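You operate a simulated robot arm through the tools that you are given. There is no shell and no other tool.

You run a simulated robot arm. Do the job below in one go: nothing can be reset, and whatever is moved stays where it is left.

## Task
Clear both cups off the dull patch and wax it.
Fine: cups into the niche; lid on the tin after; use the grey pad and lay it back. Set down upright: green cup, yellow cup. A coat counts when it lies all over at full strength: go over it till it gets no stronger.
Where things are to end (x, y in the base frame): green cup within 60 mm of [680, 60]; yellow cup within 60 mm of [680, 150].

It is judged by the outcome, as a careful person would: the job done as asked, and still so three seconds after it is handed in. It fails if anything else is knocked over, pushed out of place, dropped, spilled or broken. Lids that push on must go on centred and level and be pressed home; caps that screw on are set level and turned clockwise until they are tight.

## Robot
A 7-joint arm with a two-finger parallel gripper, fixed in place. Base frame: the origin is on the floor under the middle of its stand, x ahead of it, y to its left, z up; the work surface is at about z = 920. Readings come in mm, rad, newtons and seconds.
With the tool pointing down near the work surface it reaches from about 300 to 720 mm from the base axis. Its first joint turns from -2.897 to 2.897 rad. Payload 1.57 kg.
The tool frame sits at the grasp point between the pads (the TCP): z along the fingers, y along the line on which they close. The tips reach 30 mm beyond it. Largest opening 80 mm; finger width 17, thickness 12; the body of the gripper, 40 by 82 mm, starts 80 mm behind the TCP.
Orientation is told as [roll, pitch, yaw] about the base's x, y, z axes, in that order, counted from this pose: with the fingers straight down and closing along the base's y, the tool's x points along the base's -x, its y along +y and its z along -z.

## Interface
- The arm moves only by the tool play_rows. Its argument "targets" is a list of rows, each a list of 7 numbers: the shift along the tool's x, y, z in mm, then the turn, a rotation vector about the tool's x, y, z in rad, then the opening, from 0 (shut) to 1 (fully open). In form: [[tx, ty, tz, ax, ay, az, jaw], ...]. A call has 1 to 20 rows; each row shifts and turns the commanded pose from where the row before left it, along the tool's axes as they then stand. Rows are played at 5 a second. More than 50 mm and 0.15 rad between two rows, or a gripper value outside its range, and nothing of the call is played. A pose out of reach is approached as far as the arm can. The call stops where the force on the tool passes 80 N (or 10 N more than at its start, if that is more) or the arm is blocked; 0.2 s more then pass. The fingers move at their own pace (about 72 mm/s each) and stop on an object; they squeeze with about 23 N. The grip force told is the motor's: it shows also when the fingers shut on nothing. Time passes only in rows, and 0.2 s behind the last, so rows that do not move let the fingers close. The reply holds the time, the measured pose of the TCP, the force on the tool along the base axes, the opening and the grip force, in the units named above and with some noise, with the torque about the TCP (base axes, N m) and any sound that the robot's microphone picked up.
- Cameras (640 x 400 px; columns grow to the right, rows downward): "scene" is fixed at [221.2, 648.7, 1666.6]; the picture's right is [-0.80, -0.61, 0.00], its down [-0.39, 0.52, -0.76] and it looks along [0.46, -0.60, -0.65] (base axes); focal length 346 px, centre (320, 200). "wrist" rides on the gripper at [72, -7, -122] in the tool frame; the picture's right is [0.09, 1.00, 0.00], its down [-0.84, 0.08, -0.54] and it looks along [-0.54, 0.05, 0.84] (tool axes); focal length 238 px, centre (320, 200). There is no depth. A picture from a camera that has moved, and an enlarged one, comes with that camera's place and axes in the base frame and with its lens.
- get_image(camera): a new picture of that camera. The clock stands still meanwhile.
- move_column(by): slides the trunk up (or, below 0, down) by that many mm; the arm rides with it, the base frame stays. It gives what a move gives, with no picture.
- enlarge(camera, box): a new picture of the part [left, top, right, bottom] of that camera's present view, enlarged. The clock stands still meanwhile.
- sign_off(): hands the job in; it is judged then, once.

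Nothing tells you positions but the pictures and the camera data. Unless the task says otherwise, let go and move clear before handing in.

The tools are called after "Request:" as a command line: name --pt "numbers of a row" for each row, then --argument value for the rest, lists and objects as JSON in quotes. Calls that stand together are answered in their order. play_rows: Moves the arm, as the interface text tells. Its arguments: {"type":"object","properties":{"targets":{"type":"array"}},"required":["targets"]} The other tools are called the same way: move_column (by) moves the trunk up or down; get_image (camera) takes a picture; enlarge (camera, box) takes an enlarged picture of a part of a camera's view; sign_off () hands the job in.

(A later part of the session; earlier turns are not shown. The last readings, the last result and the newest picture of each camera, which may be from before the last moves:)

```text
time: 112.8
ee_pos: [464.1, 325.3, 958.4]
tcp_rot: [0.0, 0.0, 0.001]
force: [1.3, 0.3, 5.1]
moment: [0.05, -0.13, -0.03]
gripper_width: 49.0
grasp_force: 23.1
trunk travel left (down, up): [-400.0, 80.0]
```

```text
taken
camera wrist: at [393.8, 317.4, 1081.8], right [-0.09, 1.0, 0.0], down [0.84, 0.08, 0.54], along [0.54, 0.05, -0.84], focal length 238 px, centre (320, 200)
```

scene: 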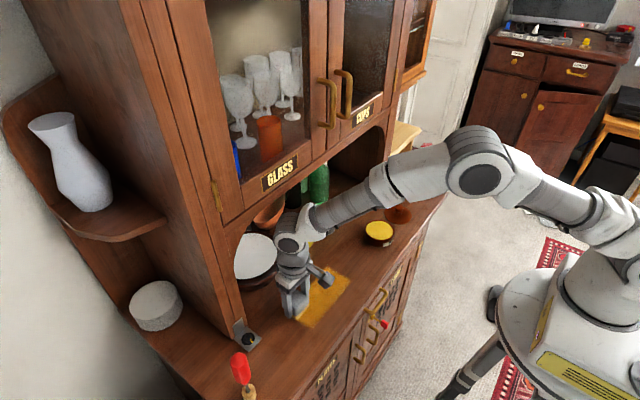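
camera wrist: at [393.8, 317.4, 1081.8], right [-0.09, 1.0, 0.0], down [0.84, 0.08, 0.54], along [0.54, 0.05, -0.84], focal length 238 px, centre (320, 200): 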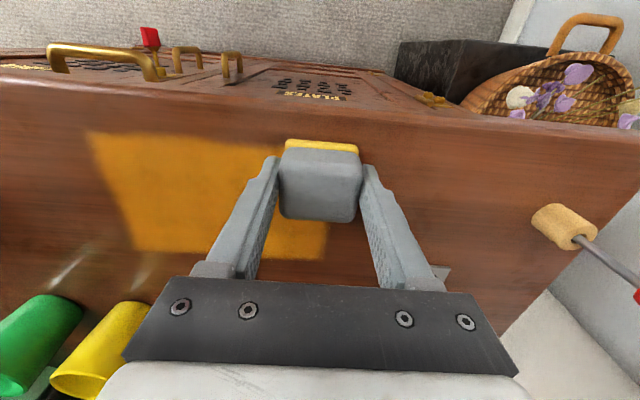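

Request:
play_rows --pt "2 -20 0 0 0 0 0" --pt "0 -20 0 0 0 0 0" --pt "0 -20 0 0 0 0 0" --pt "0 -20 0 0 0 0 0" --pt "0 -20 0 0 0 0 0" --pt "0 -20 0 0 0 0 0" --pt "0 -20 0 0 0 0 0" --pt "0 -10 0 0 0 0 0" --pt "0 0 -15 0 0 0 0" --pt "0 0 -30 0 0 0 0" --pt "0 0 -37 0 0 0 0" --pt "0 -45 0 0 0 0 0" --pt "0 -45 0 0 0 0 0" --pt "0 0 0 0 0 0 0"

Request:
enlarge --camera "scene" --box '[290, 255, 370, 340]'

Request:
enlarge --camera "wrist" --box '[370, 110, 580, 250]'

Request:
enlarge --camera "scene" --box '[340, 180, 440, 270]'

```text
time: 115.8
ee_pos: [463.1, 83.8, 1041.1]
tcp_rot: [0.001, -0.001, 0.0]
force: [-0.7, -0.4, -1.1]
moment: [0.03, 0.01, -0.03]
gripper_width: 49.2
grasp_force: 23.3
trunk travel left (down, up): [-400.0, 80.0]
```

```text
4.71 times, centred on (330, 298) of scene
camera zoom: at [221.2, 648.7, 1666.6], right [-0.8, -0.61, 0.0], down [-0.39, 0.52, -0.76], along [0.46, -0.6, -0.65], focal length 1630 px, centre (273, -259)
```

zoom: 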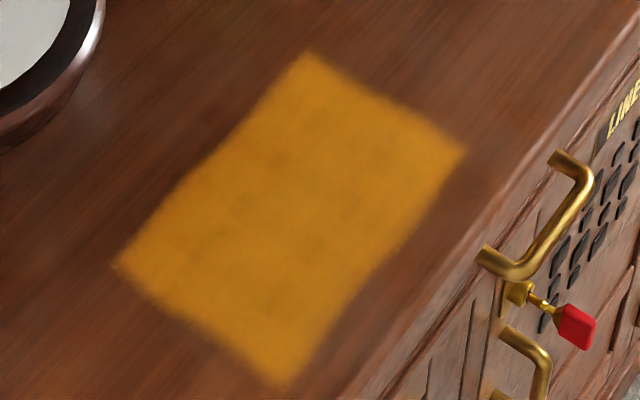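

```text
2.86 times, centred on (475, 180) of wrist
camera zoom: at [392.1, 76.4, 1164.3], right [-0.09, 1.0, 0.0], down [0.84, 0.08, 0.54], along [0.54, 0.05, -0.84], focal length 681 px, centre (-123, 257)
```

zoom: 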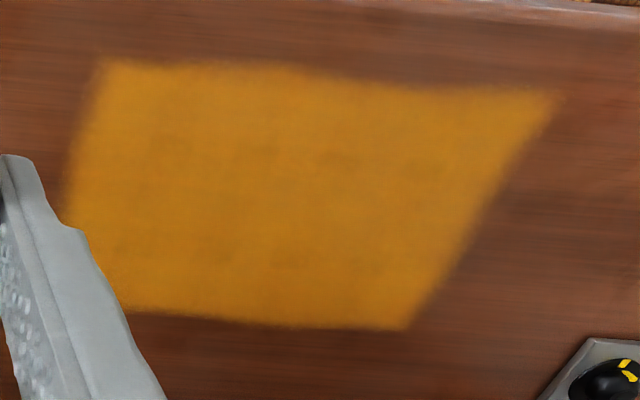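

```text
4.44 times, centred on (390, 225) of scene
camera zoom: at [221.2, 648.7, 1666.6], right [-0.8, -0.61, 0.0], down [-0.39, 0.52, -0.76], along [0.46, -0.6, -0.65], focal length 1540 px, centre (9, 89)
```

zoom: 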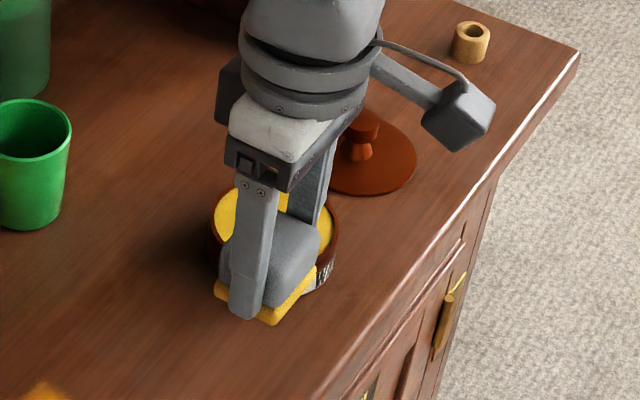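

No visible change, so the coat is at full strength. I'll lay the pad back at its original spot, TCP about (489.3, 88).

Request:
play_rows --pt "-26.2 4.1 0 0 0 0 0" --pt "0 0 40 0 0 0 0" --pt "0 0 35 0 0 0 0" --pt "0 0 5 0 0 0 0" --pt "0 0 0 0 0 0 0"

Request:
play_rows --pt "0 0 1 0 0 0 0" --pt "0 0 0 0 0 0 0"

Request:
play_rows --pt "0 0 0.6 0 0 0 0" --pt "0 0 0 0 0 0 0"

```text
time: 117.0
ee_pos: [490.1, 88.8, 960.6]
tcp_rot: [0.0, 0.001, 0.0]
force: [-0.7, 0.2, -1.1]
moment: [-0.01, 0.0, 0.02]
gripper_width: 48.7
grasp_force: 22.8
trunk travel left (down, up): [-400.0, 80.0]
```

```text
time: 117.6
ee_pos: [490.3, 88.3, 959.6]
tcp_rot: [0.001, -0.001, 0.001]
force: [0.1, -0.1, -0.5]
moment: [0.01, 0.01, 0.01]
gripper_width: 49.2
grasp_force: 23.0
trunk travel left (down, up): [-400.0, 80.0]
```

```text
time: 118.2
ee_pos: [490.0, 88.0, 959.9]
tcp_rot: [0.001, 0.0, 0.0]
force: [0.0, 0.7, -1.8]
moment: [-0.03, -0.02, -0.02]
gripper_width: 49.1
grasp_force: 23.1
trunk travel left (down, up): [-400.0, 80.0]
```

Request:
play_rows --pt "0 0 0.7 0 0 0 0" --pt "0 0 0 0 0 0 0"

Request:
play_rows --pt "0 0 0.5 0 0 0 0" --pt "0 0 0 0 0 0 0"

```text
time: 118.8
ee_pos: [490.5, 87.8, 959.1]
tcp_rot: [0.0, -0.001, 0.0]
force: [-0.9, 0.2, 3.8]
moment: [-0.02, 0.05, -0.04]
gripper_width: 49.2
grasp_force: 23.2
trunk travel left (down, up): [-400.0, 80.0]
```

```text
time: 119.4
ee_pos: [490.0, 89.5, 959.9]
tcp_rot: [0.0, -0.002, 0.001]
force: [-0.3, -0.1, 8.9]
moment: [-0.03, 0.07, 0.02]
gripper_width: 49.1
grasp_force: 23.2
trunk travel left (down, up): [-400.0, 80.0]
```

The pad is down, so I'll release it and rise straight up.

Request:
play_rows --pt "0 0 -0.6 0 0 0 0" --pt "0 0 0 0 0 0 0.9" --pt "0 0 0 0 0 0 0.9" --pt "0 0 -10 0 0 0 0.9" --pt "0 0 -30 0 0 0 0.9" --pt "0 0 -40 0 0 0 0.9" --pt "30 0 -30 0 0 0 0.9" --pt "30 0 -20 0 0 0 0.9" --pt "0 0 0 0 0 0 0.9"

Request:
get_image --camera "wrist"

Request:
enlarge --camera "wrist" --box '[240, 120, 400, 220]'

Request:
enlarge --camera "scene" --box '[340, 190, 430, 280]'

```text
time: 121.4
ee_pos: [429.0, 87.6, 1088.6]
tcp_rot: [-0.001, -0.001, 0.0]
force: [-0.1, -0.3, 0.4]
moment: [-0.04, 0.01, -0.03]
gripper_width: 71.9
grasp_force: 0.0
trunk travel left (down, up): [-400.0, 80.0]
```

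```text
taken
camera wrist: at [357.9, 80.3, 1211.3], right [-0.09, 1.0, 0.0], down [0.84, 0.08, 0.54], along [0.54, 0.05, -0.84], focal length 238 px, centre (320, 200)
```

wrist: 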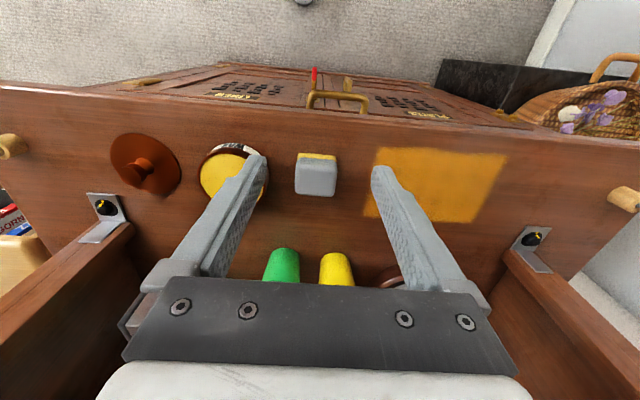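

```text
4.00 times, centred on (320, 170) of wrist
camera zoom: at [357.9, 80.3, 1211.3], right [-0.09, 1.0, 0.0], down [0.84, 0.08, 0.54], along [0.54, 0.05, -0.84], focal length 953 px, centre (320, 320)
```

zoom: 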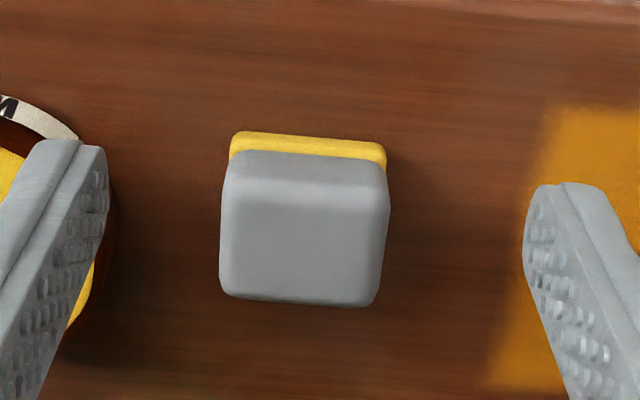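

```text
4.44 times, centred on (385, 235) of scene
camera zoom: at [221.2, 648.7, 1666.6], right [-0.8, -0.61, 0.0], down [-0.39, 0.52, -0.76], along [0.46, -0.6, -0.65], focal length 1540 px, centre (31, 44)
```

zoom: 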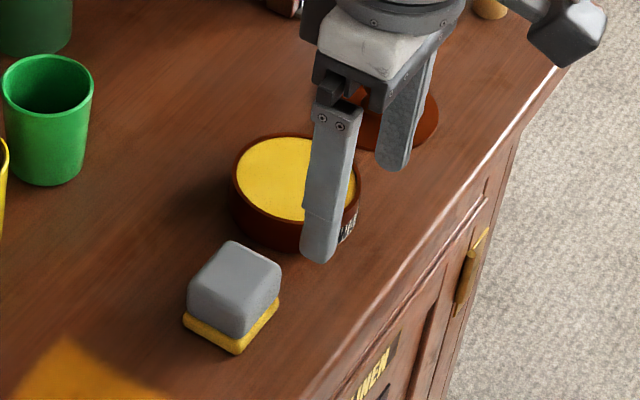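

The pad is back within a few millimetres of where it was. Next I'll line up over the lid for an exact view.

Request:
play_rows --pt "-3 -37 0 0 0 0 1" --pt "-3 -37 0 0 0 0 1" --pt "-3 -37 0 0 0 0 1" --pt "-3 -37 0 0 0 0 1" --pt "-3 -37 0 0 0 0 1" --pt "-3 -37 0 0 0 0 1" --pt "0 0 0 0 0 0 1"

Request:
get_image --camera "wrist"

Request:
enlarge --camera "wrist" --box '[240, 110, 400, 210]'

Request:
enlarge --camera "scene" --box '[360, 190, 430, 260]'

```text
time: 123.0
ee_pos: [447.6, -135.6, 1089.0]
tcp_rot: [0.0, -0.001, -0.001]
force: [-0.2, -0.4, 0.1]
moment: [-0.01, -0.03, 0.03]
gripper_width: 80.1
grasp_force: 0.0
trunk travel left (down, up): [-400.0, 80.0]
```

```text
taken
camera wrist: at [376.5, -142.6, 1210.8], right [-0.09, 1.0, 0.0], down [0.84, 0.08, 0.54], along [0.54, 0.05, -0.84], focal length 238 px, centre (320, 200)
```

wrist: 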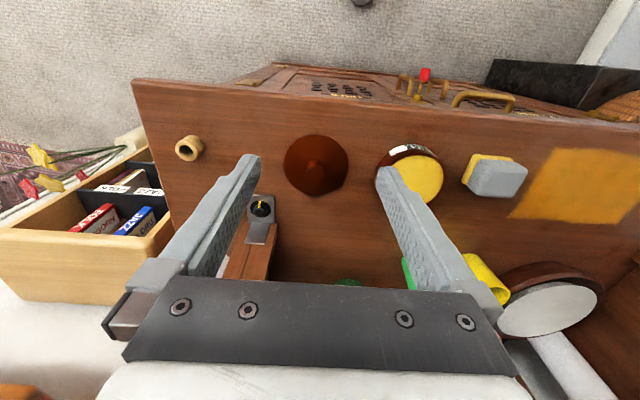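

```text
4.00 times, centred on (320, 160) of wrist
camera zoom: at [376.5, -142.6, 1210.8], right [-0.09, 1.0, 0.0], down [0.84, 0.08, 0.54], along [0.54, 0.05, -0.84], focal length 953 px, centre (320, 360)
```

zoom: 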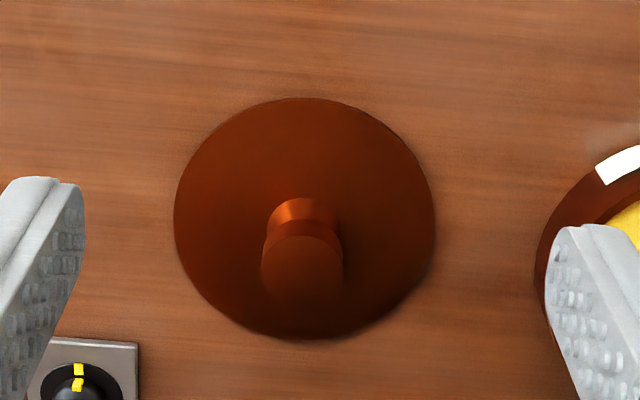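

```text
5.71 times, centred on (395, 225) of scene
camera zoom: at [221.2, 648.7, 1666.6], right [-0.8, -0.61, 0.0], down [-0.39, 0.52, -0.76], along [0.46, -0.6, -0.65], focal length 1980 px, centre (-109, 57)
```

zoom: 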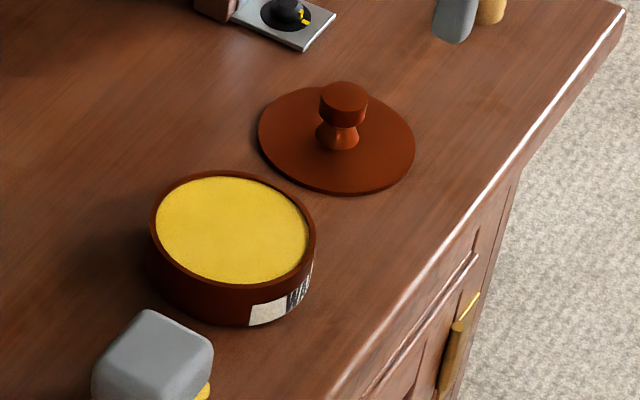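

The lid's disc centre is near (506.3, −136), 85 mm across, with a 25 mm knob whose top is at about z 958–961. I'll take the same relative view of the tin, 30 mm higher, so the lid-to-tin offset comes out accurately.

Request:
play_rows --pt "-0.7 40 -10 0 0 0 1" --pt "-0.7 40 -10 0 0 0 1" --pt "-0.7 40 -10 0 0 0 1" --pt "0 0 0 0 0 0 1"

Request:
enlarge --camera "wrist" --box '[240, 110, 400, 210]'

Request:
enlarge --camera "wrist" --box '[270, 120, 370, 200]'

```text
time: 124.0
ee_pos: [451.6, -13.0, 1117.7]
tcp_rot: [0.0, 0.0, -0.001]
force: [0.3, -0.1, -0.3]
moment: [0.03, 0.0, -0.02]
gripper_width: 80.2
grasp_force: 0.1
trunk travel left (down, up): [-400.0, 80.0]
```

```text
4.00 times, centred on (320, 160) of wrist
camera zoom: at [379.6, -20.7, 1240.2], right [-0.09, 1.0, 0.0], down [0.84, 0.08, 0.54], along [0.54, 0.05, -0.84], focal length 953 px, centre (320, 360)
```

zoom: 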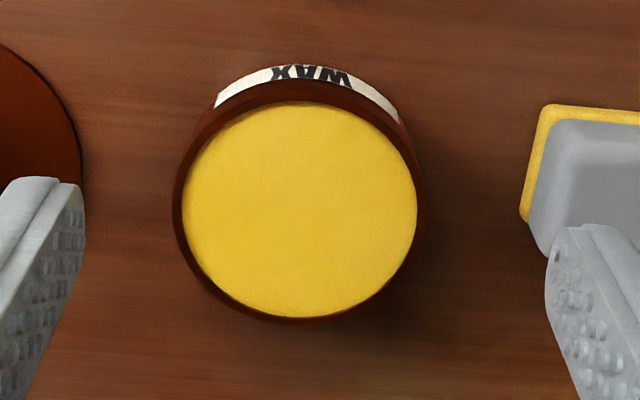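

```text
5.00 times, centred on (320, 160) of wrist
camera zoom: at [379.6, -20.7, 1240.2], right [-0.09, 1.0, 0.0], down [0.84, 0.08, 0.54], along [0.54, 0.05, -0.84], focal length 1192 px, centre (320, 400)
```

zoom: 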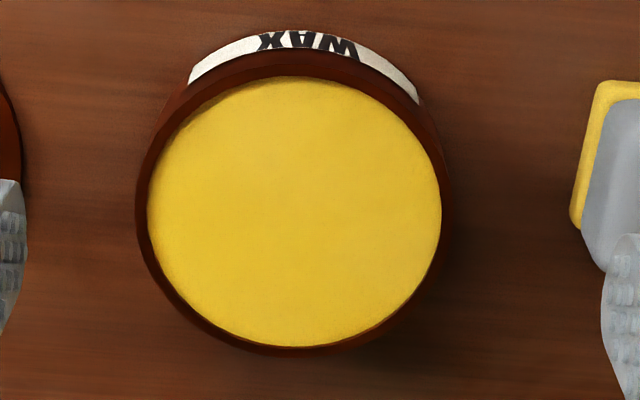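

The tin centre comes out near (507.1, −15.7), so it is offset about (+0.8, +120.3) from the lid. I'll go over the lid's knob now.

Request:
play_rows --pt "-10.9 -24.6 23 0 0 0 0.65" --pt "-10.9 -24.6 23 0 0 0 0.65" --pt "-10.9 -24.6 23 0 0 0 0.65" --pt "-10.9 -24.6 23 0 0 0 0.65" --pt "-10.9 -24.6 23 0 0 0 0.65" --pt "0 0 0 0 0 0 0.65" --pt "0 0 0 0 0 0 0.65"

Request:
get_image --camera "wrist"

Request:
enlarge --camera "scene" --box '[360, 180, 440, 260]'

```text
time: 125.6
ee_pos: [505.4, -137.0, 1002.3]
tcp_rot: [-0.001, 0.0, 0.001]
force: [-0.3, 0.0, 0.3]
moment: [-0.03, 0.03, 0.01]
gripper_width: 51.8
grasp_force: 0.1
trunk travel left (down, up): [-400.0, 80.0]
```

```text
taken
camera wrist: at [434.1, -144.5, 1126.1], right [-0.09, 1.0, 0.0], down [0.84, 0.08, 0.54], along [0.54, 0.05, -0.84], focal length 238 px, centre (320, 200)
```

wrist: 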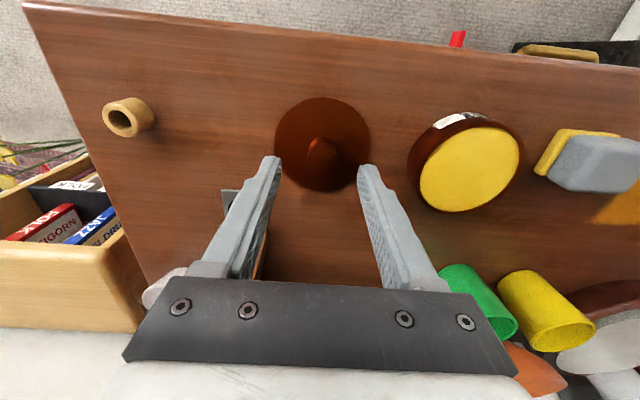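

```text
5.00 times, centred on (400, 220) of scene
camera zoom: at [221.2, 648.7, 1666.6], right [-0.8, -0.61, 0.0], down [-0.39, 0.52, -0.76], along [0.46, -0.6, -0.65], focal length 1732 px, centre (-80, 100)
```

zoom: 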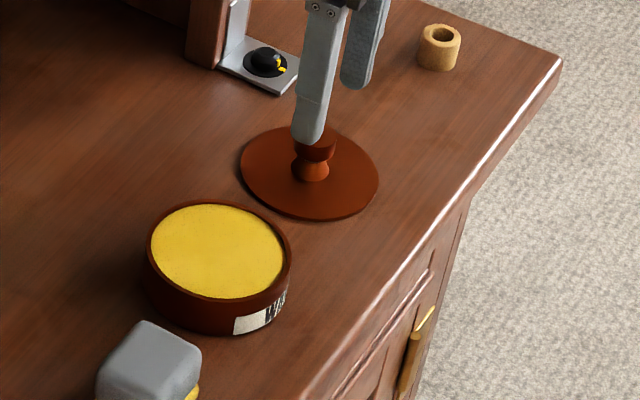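

Request:
enlarge --camera "wrist" --box '[240, 90, 400, 200]'

```text
3.64 times, centred on (320, 145) of wrist
camera zoom: at [434.1, -144.5, 1126.1], right [-0.09, 1.0, 0.0], down [0.84, 0.08, 0.54], along [0.54, 0.05, -0.84], focal length 867 px, centre (320, 400)
```

zoom: 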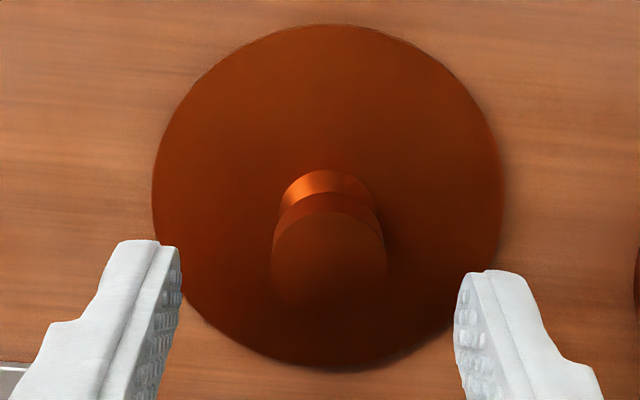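

Request:
play_rows --pt "0 1.2 15 0 0 0 0.65" --pt "0 0 15 0 0 0 0.65" --pt "0 0 11.5 0 0 0 0.65" --pt "0 0 0 0 0 0 0.65"

Request:
get_image --camera "wrist"

Request:
enlarge --camera "scene" --box '[360, 180, 440, 260]'

```text
time: 126.6
ee_pos: [505.7, -135.6, 961.7]
tcp_rot: [0.001, 0.0, 0.0]
force: [0.3, 0.2, -0.3]
moment: [-0.01, -0.02, 0.01]
gripper_width: 52.0
grasp_force: 0.0
trunk travel left (down, up): [-400.0, 80.0]
```

```text
taken
camera wrist: at [434.4, -142.8, 1084.8], right [-0.09, 1.0, 0.0], down [0.84, 0.08, 0.54], along [0.54, 0.05, -0.84], focal length 238 px, centre (320, 200)
```

wrist: 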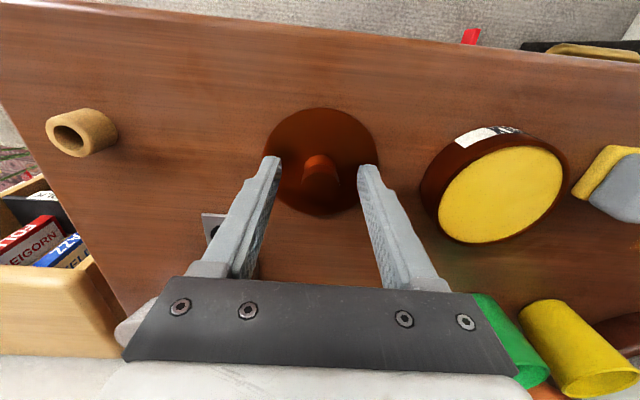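

```text
5.00 times, centred on (400, 220) of scene
camera zoom: at [221.2, 648.7, 1666.6], right [-0.8, -0.61, 0.0], down [-0.39, 0.52, -0.76], along [0.46, -0.6, -0.65], focal length 1732 px, centre (-80, 100)
```

zoom: 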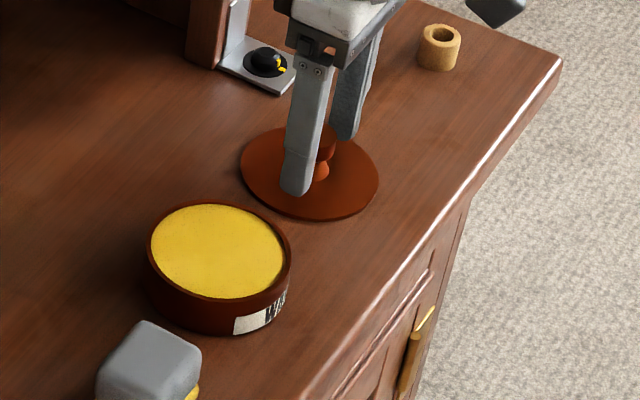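

Request:
play_rows --pt "0 0 2 0 0 0 0.65" --pt "0 0 0 0 0 0 0" --pt "0 0 0 0 0 0 0" --pt "0 0 0 0 0 0 0" --pt "0 0 0 0 0 0 0"

Request:
enlarge --camera "wrist" --box '[240, 90, 400, 220]'

Request:
enlarge --camera "scene" --box '[360, 180, 440, 260]'

```text
time: 127.8
ee_pos: [505.9, -135.1, 959.7]
tcp_rot: [0.001, 0.001, 0.0]
force: [-0.3, 0.1, 0.8]
moment: [-0.01, -0.04, -0.01]
gripper_width: 23.8
grasp_force: 22.8
trunk travel left (down, up): [-400.0, 80.0]
```

```text
3.08 times, centred on (320, 155) of wrist
camera zoom: at [434.2, -142.7, 1082.9], right [-0.09, 1.0, 0.0], down [0.84, 0.08, 0.54], along [0.54, 0.05, -0.84], focal length 733 px, centre (320, 338)
```

zoom: 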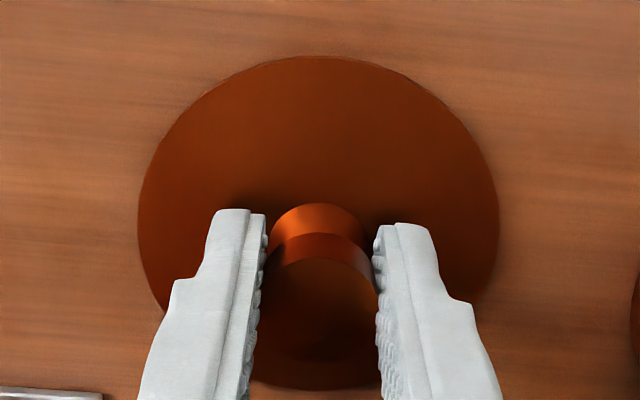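

```text
5.00 times, centred on (400, 220) of scene
camera zoom: at [221.2, 648.7, 1666.6], right [-0.8, -0.61, 0.0], down [-0.39, 0.52, -0.76], along [0.46, -0.6, -0.65], focal length 1732 px, centre (-80, 100)
```

zoom: 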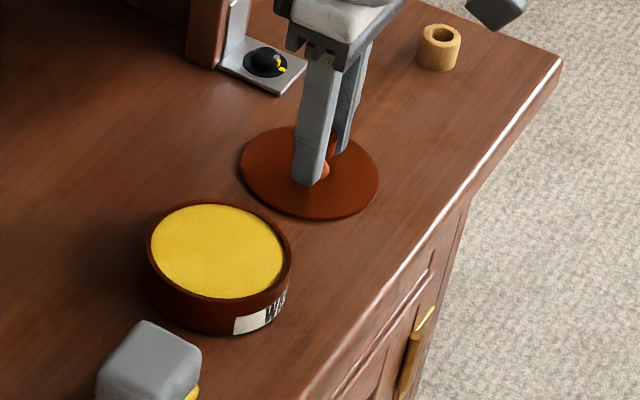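

The lid is gripped at 23.8 mm. I'll lift it 60 mm and carry it the measured offset to above the tin.

Request:
play_rows --pt "0 0 -10 0 0 0 0" --pt "0 0 -25 0 0 0 0" --pt "0 0 -25 0 0 0 0" --pt "-0.2 30.1 0 0 0 0 0" --pt "-0.2 30.1 0 0 0 0 0" --pt "-0.2 30.1 0 0 0 0 0" --pt "-0.2 30 0 0 0 0 0" --pt "0 0 0 0 0 0 0" --pt "0 0 0 0 0 0 0"

Request:
get_image --camera "wrist"

Request:
enlarge --camera "scene" --box '[340, 180, 430, 260]'

Request:
enlarge --camera "wrist" --box '[240, 80, 400, 220]'

```text
time: 129.8
ee_pos: [504.3, -15.0, 1019.4]
tcp_rot: [0.002, -0.002, 0.0]
force: [0.1, 0.0, -0.5]
moment: [-0.01, 0.01, 0.0]
gripper_width: 23.3
grasp_force: 23.1
trunk travel left (down, up): [-400.0, 80.0]
```

```text
taken
camera wrist: at [433.8, -22.5, 1142.6], right [-0.09, 1.0, 0.0], down [0.84, 0.08, 0.54], along [0.54, 0.05, -0.84], focal length 238 px, centre (320, 200)
```

wrist: 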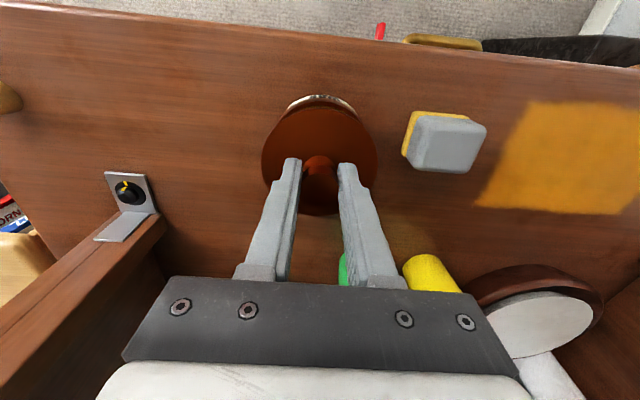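

```text
5.00 times, centred on (385, 220) of scene
camera zoom: at [221.2, 648.7, 1666.6], right [-0.8, -0.61, 0.0], down [-0.39, 0.52, -0.76], along [0.46, -0.6, -0.65], focal length 1732 px, centre (-5, 100)
```

zoom: 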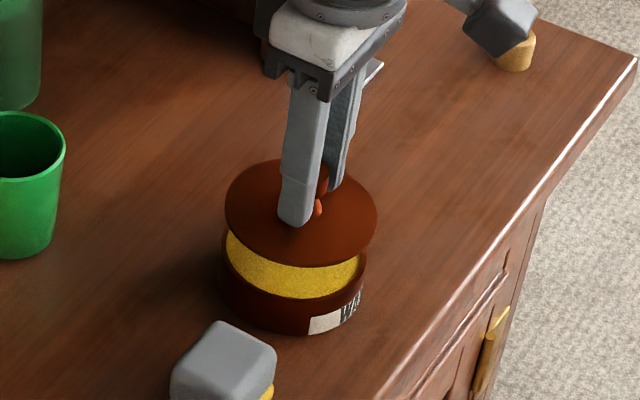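

```text
2.86 times, centred on (320, 150) of wrist
camera zoom: at [433.8, -22.5, 1142.6], right [-0.09, 1.0, 0.0], down [0.84, 0.08, 0.54], along [0.54, 0.05, -0.84], focal length 681 px, centre (320, 343)
```

zoom: 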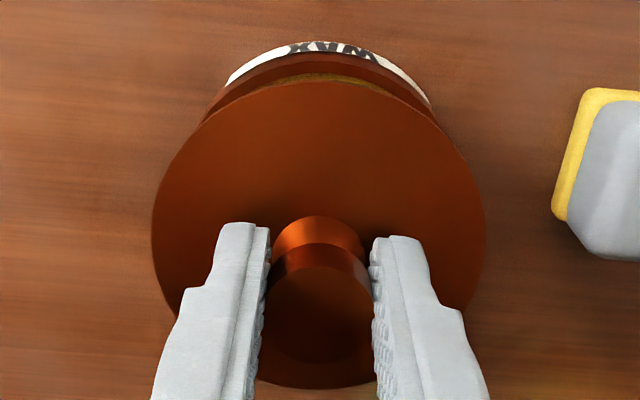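

Request:
enlarge --camera "scene" --box '[360, 200, 412, 252]'

Request:
enlarge --camera "wrist" --box '[250, 80, 390, 180]'

```text
7.69 times, centred on (386, 226) of scene
camera zoom: at [221.2, 648.7, 1666.6], right [-0.8, -0.61, 0.0], down [-0.39, 0.52, -0.76], along [0.46, -0.6, -0.65], focal length 2665 px, centre (-188, 0)
```

zoom: 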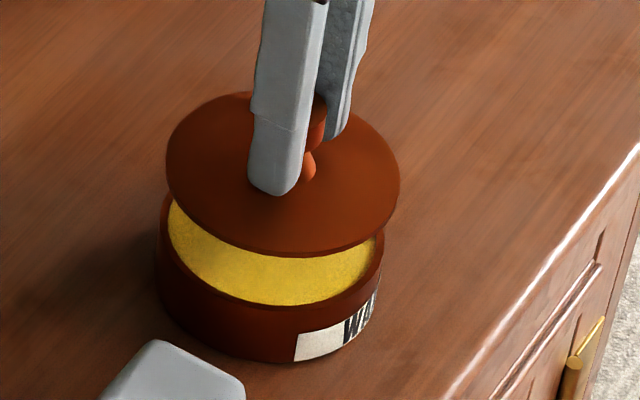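

```text
4.00 times, centred on (320, 130) of wrist
camera zoom: at [433.8, -22.5, 1142.6], right [-0.09, 1.0, 0.0], down [0.84, 0.08, 0.54], along [0.54, 0.05, -0.84], focal length 953 px, centre (320, 480)
```

zoom: 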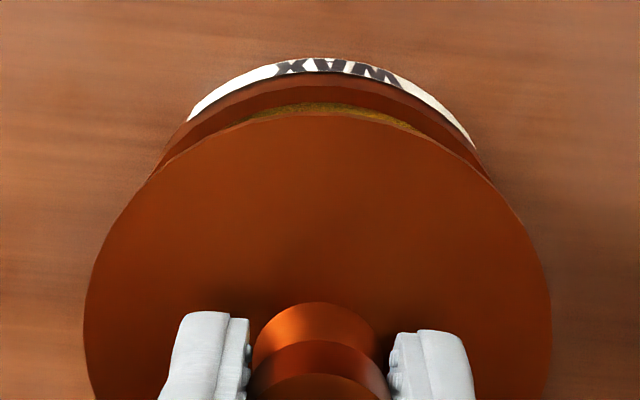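

The lid is centred over the tin to within about 1 mm. I'll nudge it slightly (+0.5, +0.4), lower it close to the rim, and check again.

Request:
play_rows --pt "-0.5 0.4 8 0 0 0 0" --pt "0 0 8 0 0 0 0" --pt "0 0 7 0 0 0 0" --pt "0 0 0 0 0 0 0" --pt "0 0 0 0 0 0 0"

Request:
enlarge --camera "scene" --box '[360, 200, 412, 252]'

Request:
enlarge --camera "wrist" --box '[250, 80, 390, 180]'

```text
time: 131.0
ee_pos: [506.6, -14.5, 997.1]
tcp_rot: [0.001, 0.0, -0.001]
force: [-0.5, -0.4, 0.4]
moment: [-0.02, 0.02, 0.0]
gripper_width: 23.5
grasp_force: 23.0
trunk travel left (down, up): [-400.0, 80.0]
```

```text
7.69 times, centred on (386, 226) of scene
camera zoom: at [221.2, 648.7, 1666.6], right [-0.8, -0.61, 0.0], down [-0.39, 0.52, -0.76], along [0.46, -0.6, -0.65], focal length 2665 px, centre (-188, 0)
```

zoom: 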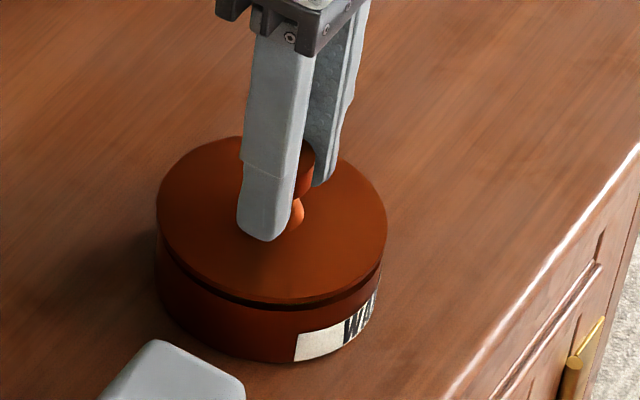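

```text
4.00 times, centred on (320, 130) of wrist
camera zoom: at [435.1, -22.0, 1119.1], right [-0.09, 1.0, 0.0], down [0.84, 0.08, 0.54], along [0.54, 0.05, -0.84], focal length 953 px, centre (320, 480)
```

zoom: 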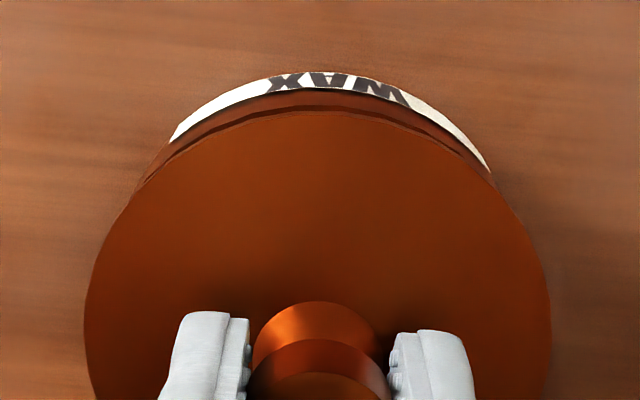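

The lid is well aligned and just above the rim. I'll lower it in small steps until it touches.

Request:
play_rows --pt "0 0 2 0 0 0 0" --pt "0 0 1 0 0 0 0" --pt "0 0 0 0 0 0 0"

Request:
play_rows --pt "0 0 1 0 0 0 0" --pt "0 0 0 0 0 0 0"

Request:
play_rows --pt "0 0 1 0 0 0 0" --pt "0 0 0 0 0 0 0"

```text
time: 131.8
ee_pos: [506.2, -15.7, 993.8]
tcp_rot: [0.001, -0.001, 0.0]
force: [-0.6, 0.1, -1.2]
moment: [0.01, 0.04, 0.01]
gripper_width: 23.5
grasp_force: 22.9
trunk travel left (down, up): [-400.0, 80.0]
```

```text
time: 132.4
ee_pos: [506.5, -15.0, 992.1]
tcp_rot: [-0.002, 0.001, 0.0]
force: [0.6, -0.4, 0.7]
moment: [0.05, 0.01, -0.01]
gripper_width: 23.5
grasp_force: 23.2
trunk travel left (down, up): [-400.0, 80.0]
```

```text
time: 133.0
ee_pos: [506.6, -16.0, 992.3]
tcp_rot: [0.0, 0.0, 0.0]
force: [0.2, -0.6, 1.1]
moment: [0.02, 0.04, 0.01]
gripper_width: 23.4
grasp_force: 23.1
trunk travel left (down, up): [-400.0, 80.0]
```

Request:
play_rows --pt "0 0 1 0 0 0 0" --pt "0 0 0 0 0 0 0"

Request:
enlarge --camera "scene" --box '[360, 200, 412, 252]'

Request:
enlarge --camera "wrist" --box '[250, 80, 390, 180]'

```text
time: 133.6
ee_pos: [506.3, -14.8, 992.3]
tcp_rot: [0.001, -0.004, 0.0]
force: [-1.7, 1.8, 7.0]
moment: [0.0, 0.05, -0.01]
gripper_width: 23.4
grasp_force: 22.5
trunk travel left (down, up): [-400.0, 80.0]
```

```text
7.69 times, centred on (386, 226) of scene
camera zoom: at [221.2, 648.7, 1666.6], right [-0.8, -0.61, 0.0], down [-0.39, 0.52, -0.76], along [0.46, -0.6, -0.65], focal length 2665 px, centre (-188, 0)
```

zoom: 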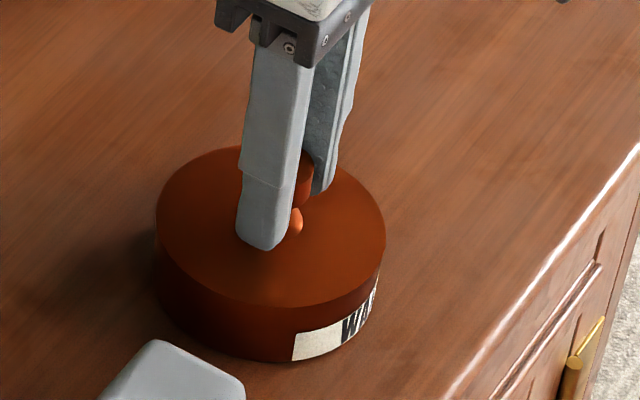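

```text
4.00 times, centred on (320, 130) of wrist
camera zoom: at [434.8, -22.1, 1114.2], right [-0.09, 1.0, 0.0], down [0.84, 0.08, 0.54], along [0.54, 0.05, -0.84], focal length 953 px, centre (320, 480)
```

zoom: 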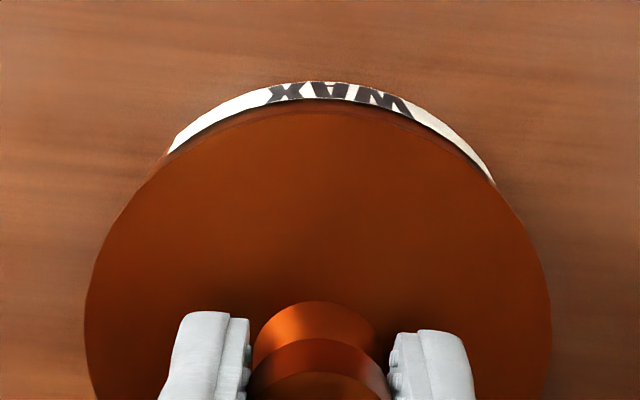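

The lid rests on the rim, centred. I'll press a little while holding it to start it level.

Request:
play_rows --pt "0 0 1 0 0 0 0" --pt "0 0 1 0 0 0 0" --pt "0 0 0 0 0 0 0"

```text
time: 134.4
ee_pos: [505.5, -14.8, 989.4]
tcp_rot: [0.0, -0.002, 0.0]
force: [-0.3, 1.5, 18.3]
moment: [-0.11, -0.05, 0.0]
gripper_width: 23.4
grasp_force: 23.1
trunk travel left (down, up): [-400.0, 80.0]
```

Request:
play_rows --pt "0 0 -1.5 0 0 0 0" --pt "0 0 0 0 0 0 0.5" --pt "0 0 0 0 0 0 0.5" --pt "0 0 -15 0 0 0 0.5" --pt "0 0 -30 0 0 0 0.5" --pt "0 0 -15 0 0 0 0.5" --pt "0 0 0 0 0 0 0.5"

Request:
enlarge --camera "scene" --box '[360, 200, 412, 252]'

Request:
enlarge --camera "wrist" --box '[240, 70, 400, 190]'

```text
time: 136.0
ee_pos: [506.3, -14.5, 1051.1]
tcp_rot: [0.002, -0.001, 0.0]
force: [-0.2, 0.6, -0.4]
moment: [-0.01, 0.0, 0.0]
gripper_width: 39.9
grasp_force: 0.1
trunk travel left (down, up): [-400.0, 80.0]
```

```text
7.69 times, centred on (386, 226) of scene
camera zoom: at [221.2, 648.7, 1666.6], right [-0.8, -0.61, 0.0], down [-0.39, 0.52, -0.76], along [0.46, -0.6, -0.65], focal length 2665 px, centre (-188, 0)
```

zoom: 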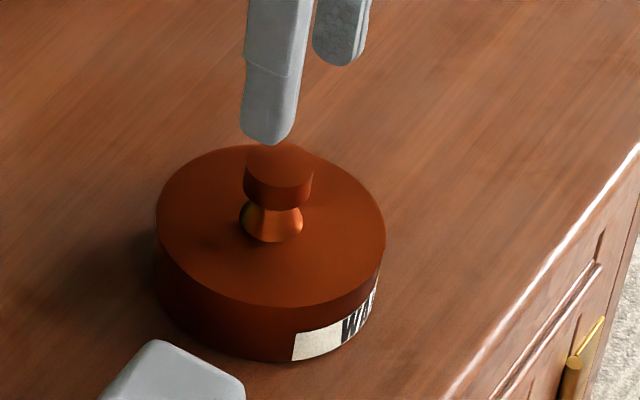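

```text
3.33 times, centred on (320, 130) of wrist
camera zoom: at [435.5, -21.9, 1173.6], right [-0.09, 1.0, 0.0], down [0.84, 0.08, 0.54], along [0.54, 0.05, -0.84], focal length 794 px, centre (320, 433)
```

zoom: 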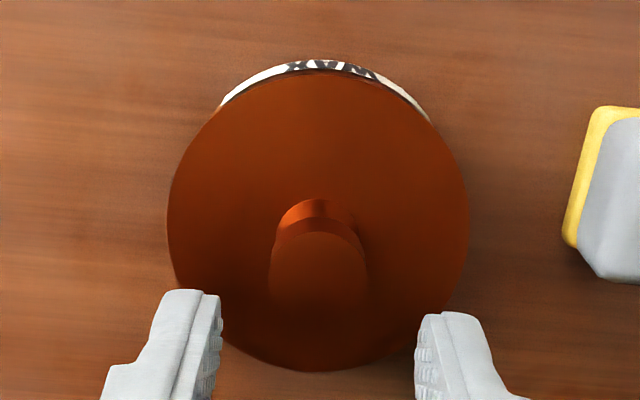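

The lid sits level and centred on the tin. I'll close the fingers and press straight down on the knob to push it home.

Request:
play_rows --pt "-3 0 0 0 0 0 0" --pt "0 0 0 0 0 0 0" --pt "0 0 0 0 0 0 0" --pt "0 0 15 0 0 0 0" --pt "0 0 9 0 0 0 0" --pt "0 0 0 0 0 0 0"

Request:
enlarge --camera "scene" --box '[350, 180, 420, 250]'

Request:
enlarge --camera "wrist" --box '[240, 70, 400, 210]'

```text
time: 137.4
ee_pos: [509.8, -15.7, 1026.9]
tcp_rot: [0.0, 0.0, 0.0]
force: [-0.1, 0.2, 0.4]
moment: [0.0, -0.03, 0.01]
gripper_width: 0.0
grasp_force: 21.3
trunk travel left (down, up): [-400.0, 80.0]
```

```text
5.71 times, centred on (385, 215) of scene
camera zoom: at [221.2, 648.7, 1666.6], right [-0.8, -0.61, 0.0], down [-0.39, 0.52, -0.76], along [0.46, -0.6, -0.65], focal length 1980 px, centre (-51, 114)
```

zoom: 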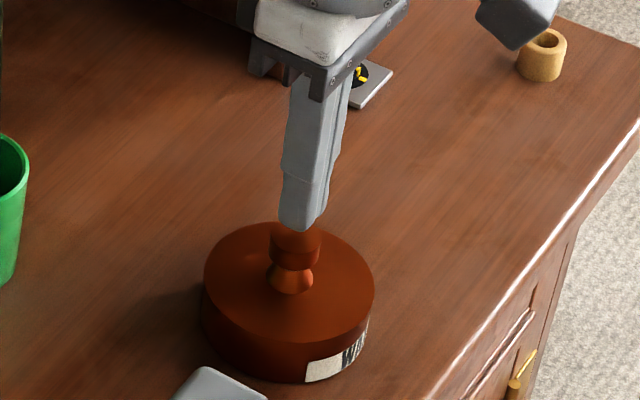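

```text
2.86 times, centred on (320, 140) of wrist
camera zoom: at [438.2, -21.9, 1149.4], right [-0.09, 1.0, 0.0], down [0.84, 0.08, 0.54], along [0.54, 0.05, -0.84], focal length 681 px, centre (320, 371)
```

zoom: 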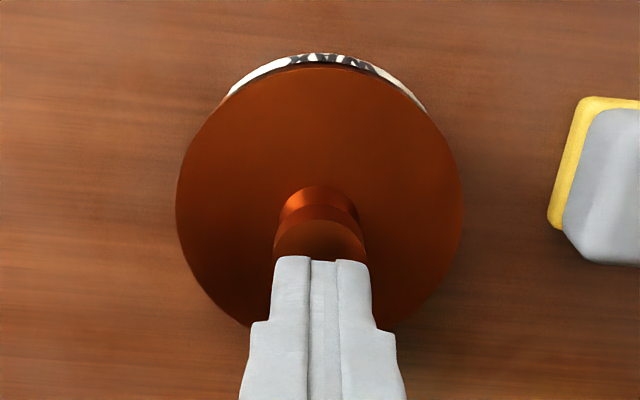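

Request:
play_rows --pt "0 0 2 0 0 0 0" --pt "0 0 1 0 0 0 0" --pt "0 0 1 0 0 0 0" --pt "0 0 0 0 0 0 0"

Request:
play_rows --pt "0 0 1 0 0 0 0" --pt "0 0 1 0 0 0 0" --pt "0 0 0 0 0 0 0"

```text
time: 138.4
ee_pos: [509.0, -14.2, 1022.1]
tcp_rot: [0.0, 0.001, 0.0]
force: [0.5, 0.4, -0.4]
moment: [-0.02, 0.01, 0.03]
gripper_width: 0.0
grasp_force: 21.2
trunk travel left (down, up): [-400.0, 80.0]
```

```text
time: 139.2
ee_pos: [509.9, -14.4, 1019.5]
tcp_rot: [0.001, 0.0, 0.0]
force: [-0.2, -0.3, 0.1]
moment: [-0.04, -0.04, -0.03]
gripper_width: 0.0
grasp_force: 21.2
trunk travel left (down, up): [-400.0, 80.0]
```

Request:
play_rows --pt "0 0 1 0 0 0 0" --pt "0 0 1 0 0 0 0" --pt "0 0 0 0 0 0 0"

Request:
enlarge --camera "scene" --box '[360, 190, 412, 242]'

```text
time: 140.0
ee_pos: [509.8, -14.9, 1018.5]
tcp_rot: [0.0, 0.0, 0.0]
force: [0.1, 0.3, -0.1]
moment: [0.0, 0.01, 0.02]
gripper_width: 0.0
grasp_force: 21.1
trunk travel left (down, up): [-400.0, 80.0]
```

```text
7.69 times, centred on (386, 216) of scene
camera zoom: at [221.2, 648.7, 1666.6], right [-0.8, -0.61, 0.0], down [-0.39, 0.52, -0.76], along [0.46, -0.6, -0.65], focal length 2665 px, centre (-188, 77)
```

zoom: 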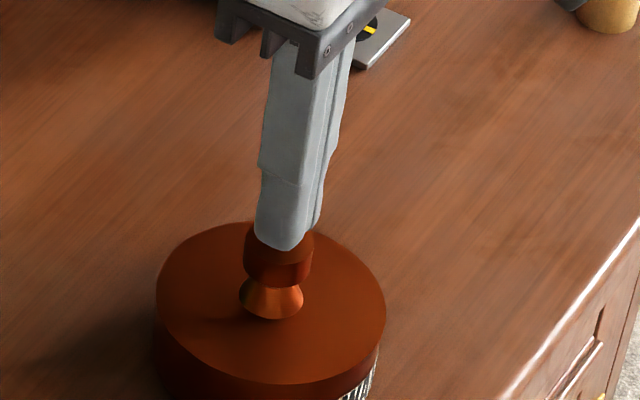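

Request:
play_rows --pt "0 0 1 0 0 0 0" --pt "0 0 1 0 0 0 0" --pt "0 0 0 0 0 0 0"

Request:
play_rows --pt "0 0 1 0 0 0 0" --pt "0 0 1 0 0 0 0" --pt "0 0 0 0 0 0 0"

```text
time: 140.8
ee_pos: [509.3, -15.6, 1016.5]
tcp_rot: [0.0, -0.001, 0.0]
force: [-0.8, 0.5, -0.2]
moment: [-0.05, -0.01, -0.04]
gripper_width: 0.2
grasp_force: 21.4
trunk travel left (down, up): [-400.0, 80.0]
```

```text
time: 141.6
ee_pos: [509.3, -14.9, 1014.6]
tcp_rot: [0.0, -0.001, 0.0]
force: [-2.1, -1.6, 5.6]
moment: [-0.01, 0.08, -0.01]
gripper_width: 0.0
grasp_force: 21.4
trunk travel left (down, up): [-400.0, 80.0]
```

Request:
play_rows --pt "0 0 1 0 0 0 0" --pt "0 0 1 0 0 0 0" --pt "0 0 0 0 0 0 0"

Request:
play_rows --pt "0 0 1 0 0 0 0" --pt "0 0 1 0 0 0 0" --pt "0 0 0 0 0 0 0"

Request:
enlarge --camera "scene" --box '[360, 200, 412, 252]'

```text
time: 142.4
ee_pos: [508.9, -16.0, 1014.9]
tcp_rot: [0.0, -0.006, -0.001]
force: [-1.2, 0.4, 25.6]
moment: [-0.02, 0.1, -0.04]
gripper_width: 0.1
grasp_force: 21.4
trunk travel left (down, up): [-400.0, 80.0]
```

```text
time: 143.2
ee_pos: [509.3, -16.0, 1013.9]
tcp_rot: [0.0, -0.009, 0.0]
force: [-0.6, 0.4, 44.8]
moment: [0.05, 0.1, 0.0]
gripper_width: 0.0
grasp_force: 21.4
trunk travel left (down, up): [-400.0, 80.0]
```

```text
7.69 times, centred on (386, 226) of scene
camera zoom: at [221.2, 648.7, 1666.6], right [-0.8, -0.61, 0.0], down [-0.39, 0.52, -0.76], along [0.46, -0.6, -0.65], focal length 2665 px, centre (-188, 0)
```

zoom: 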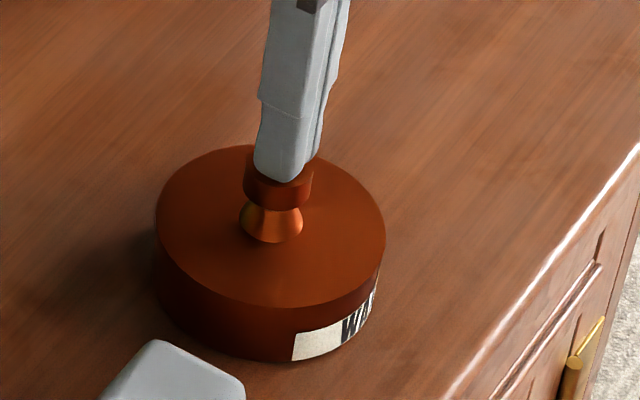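

Request:
play_rows --pt "0 0 1 0 0 0 0" --pt "0 0 0.7 0 0 0 0" --pt "0 0 0 0 0 0 0" --pt "0 0 0 0 0 0 0"

Request:
enlarge --camera "scene" --box '[360, 200, 412, 252]'

Request:
enlarge --camera "wrist" --box '[240, 60, 400, 200]'

```text
time: 144.2
ee_pos: [509.5, -16.0, 1014.5]
tcp_rot: [-0.001, -0.011, 0.001]
force: [-4.4, 0.8, 57.5]
moment: [0.02, 0.32, 0.0]
gripper_width: 0.0
grasp_force: 21.3
trunk travel left (down, up): [-400.0, 80.0]
```

```text
7.69 times, centred on (386, 226) of scene
camera zoom: at [221.2, 648.7, 1666.6], right [-0.8, -0.61, 0.0], down [-0.39, 0.52, -0.76], along [0.46, -0.6, -0.65], focal length 2665 px, centre (-188, 0)
```

zoom: 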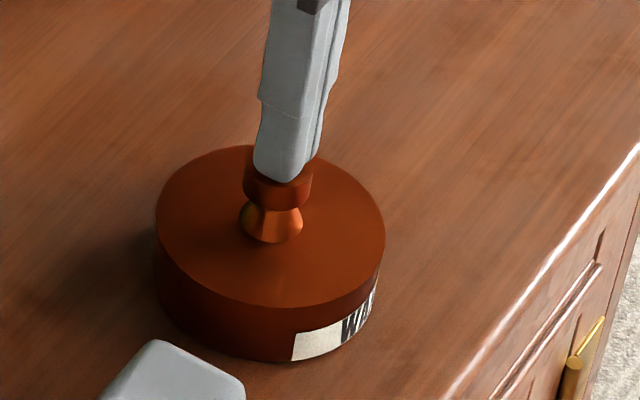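

```text
2.86 times, centred on (320, 130) of wrist
camera zoom: at [436.1, -22.3, 1136.2], right [-0.09, 1.0, 0.0], down [0.83, 0.08, 0.55], along [0.55, 0.05, -0.83], focal length 681 px, centre (320, 400)
```

zoom: 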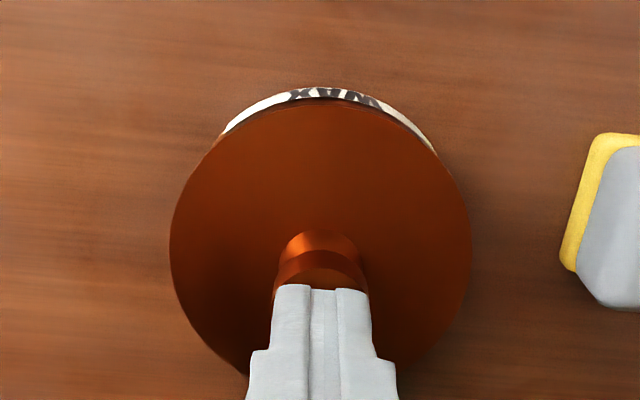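

Over 57 N with no further movement, so the lid is firmly seated. I'll lift off and check the fit from a lower angle.

Request:
play_rows --pt "0 0 -3 0 0 0 0" --pt "0 0 -10 0 0 0 0" --pt "0 0 -30 0 0 0 0" --pt "20 0 -40 0 0 0 0" --pt "40 0 -20 0 0 0 0.3" --pt "40 0 0 0 -0.15 0 0.3" --pt "10 0 0 0 -0.15 0 0.3" --pt "0 0 0 0 -0.15 0 0.3" --pt "0 0 0 0 -0.15 0 0.3" --pt "0 0 0 0 0 0 0.3"

Request:
get_image --camera "wrist"

Request:
enlarge --camera "scene" --box '[360, 200, 412, 252]'

```text
time: 146.4
ee_pos: [401.0, -14.6, 1110.0]
tcp_rot: [0.0, -0.596, 0.001]
force: [0.3, -1.3, -0.4]
moment: [-0.02, -0.01, -0.03]
gripper_width: 24.2
grasp_force: 0.1
trunk travel left (down, up): [-400.0, 80.0]
```

```text
taken
camera wrist: at [274.0, -22.0, 1171.7], right [-0.08, 1.0, -0.05], down [0.39, 0.08, 0.92], along [0.92, 0.05, -0.39], focal length 238 px, centre (320, 200)
```

wrist: 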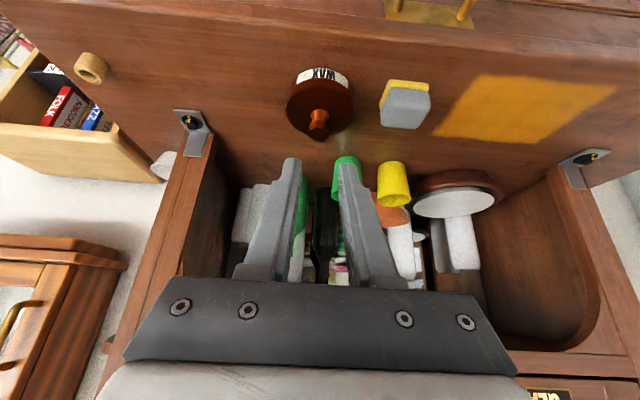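

```text
7.69 times, centred on (386, 226) of scene
camera zoom: at [221.2, 648.7, 1666.6], right [-0.8, -0.61, 0.0], down [-0.39, 0.52, -0.76], along [0.46, -0.6, -0.65], focal length 2665 px, centre (-188, 0)
```

zoom: 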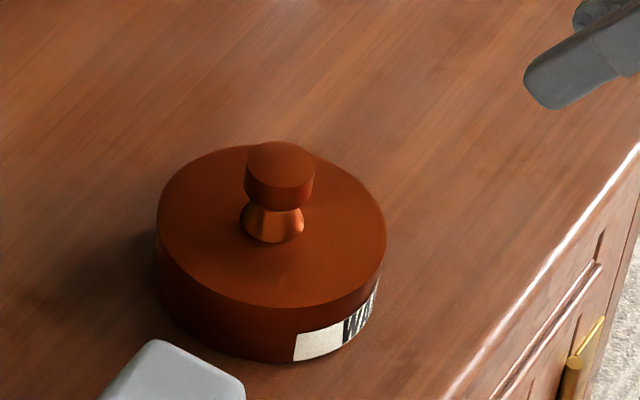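

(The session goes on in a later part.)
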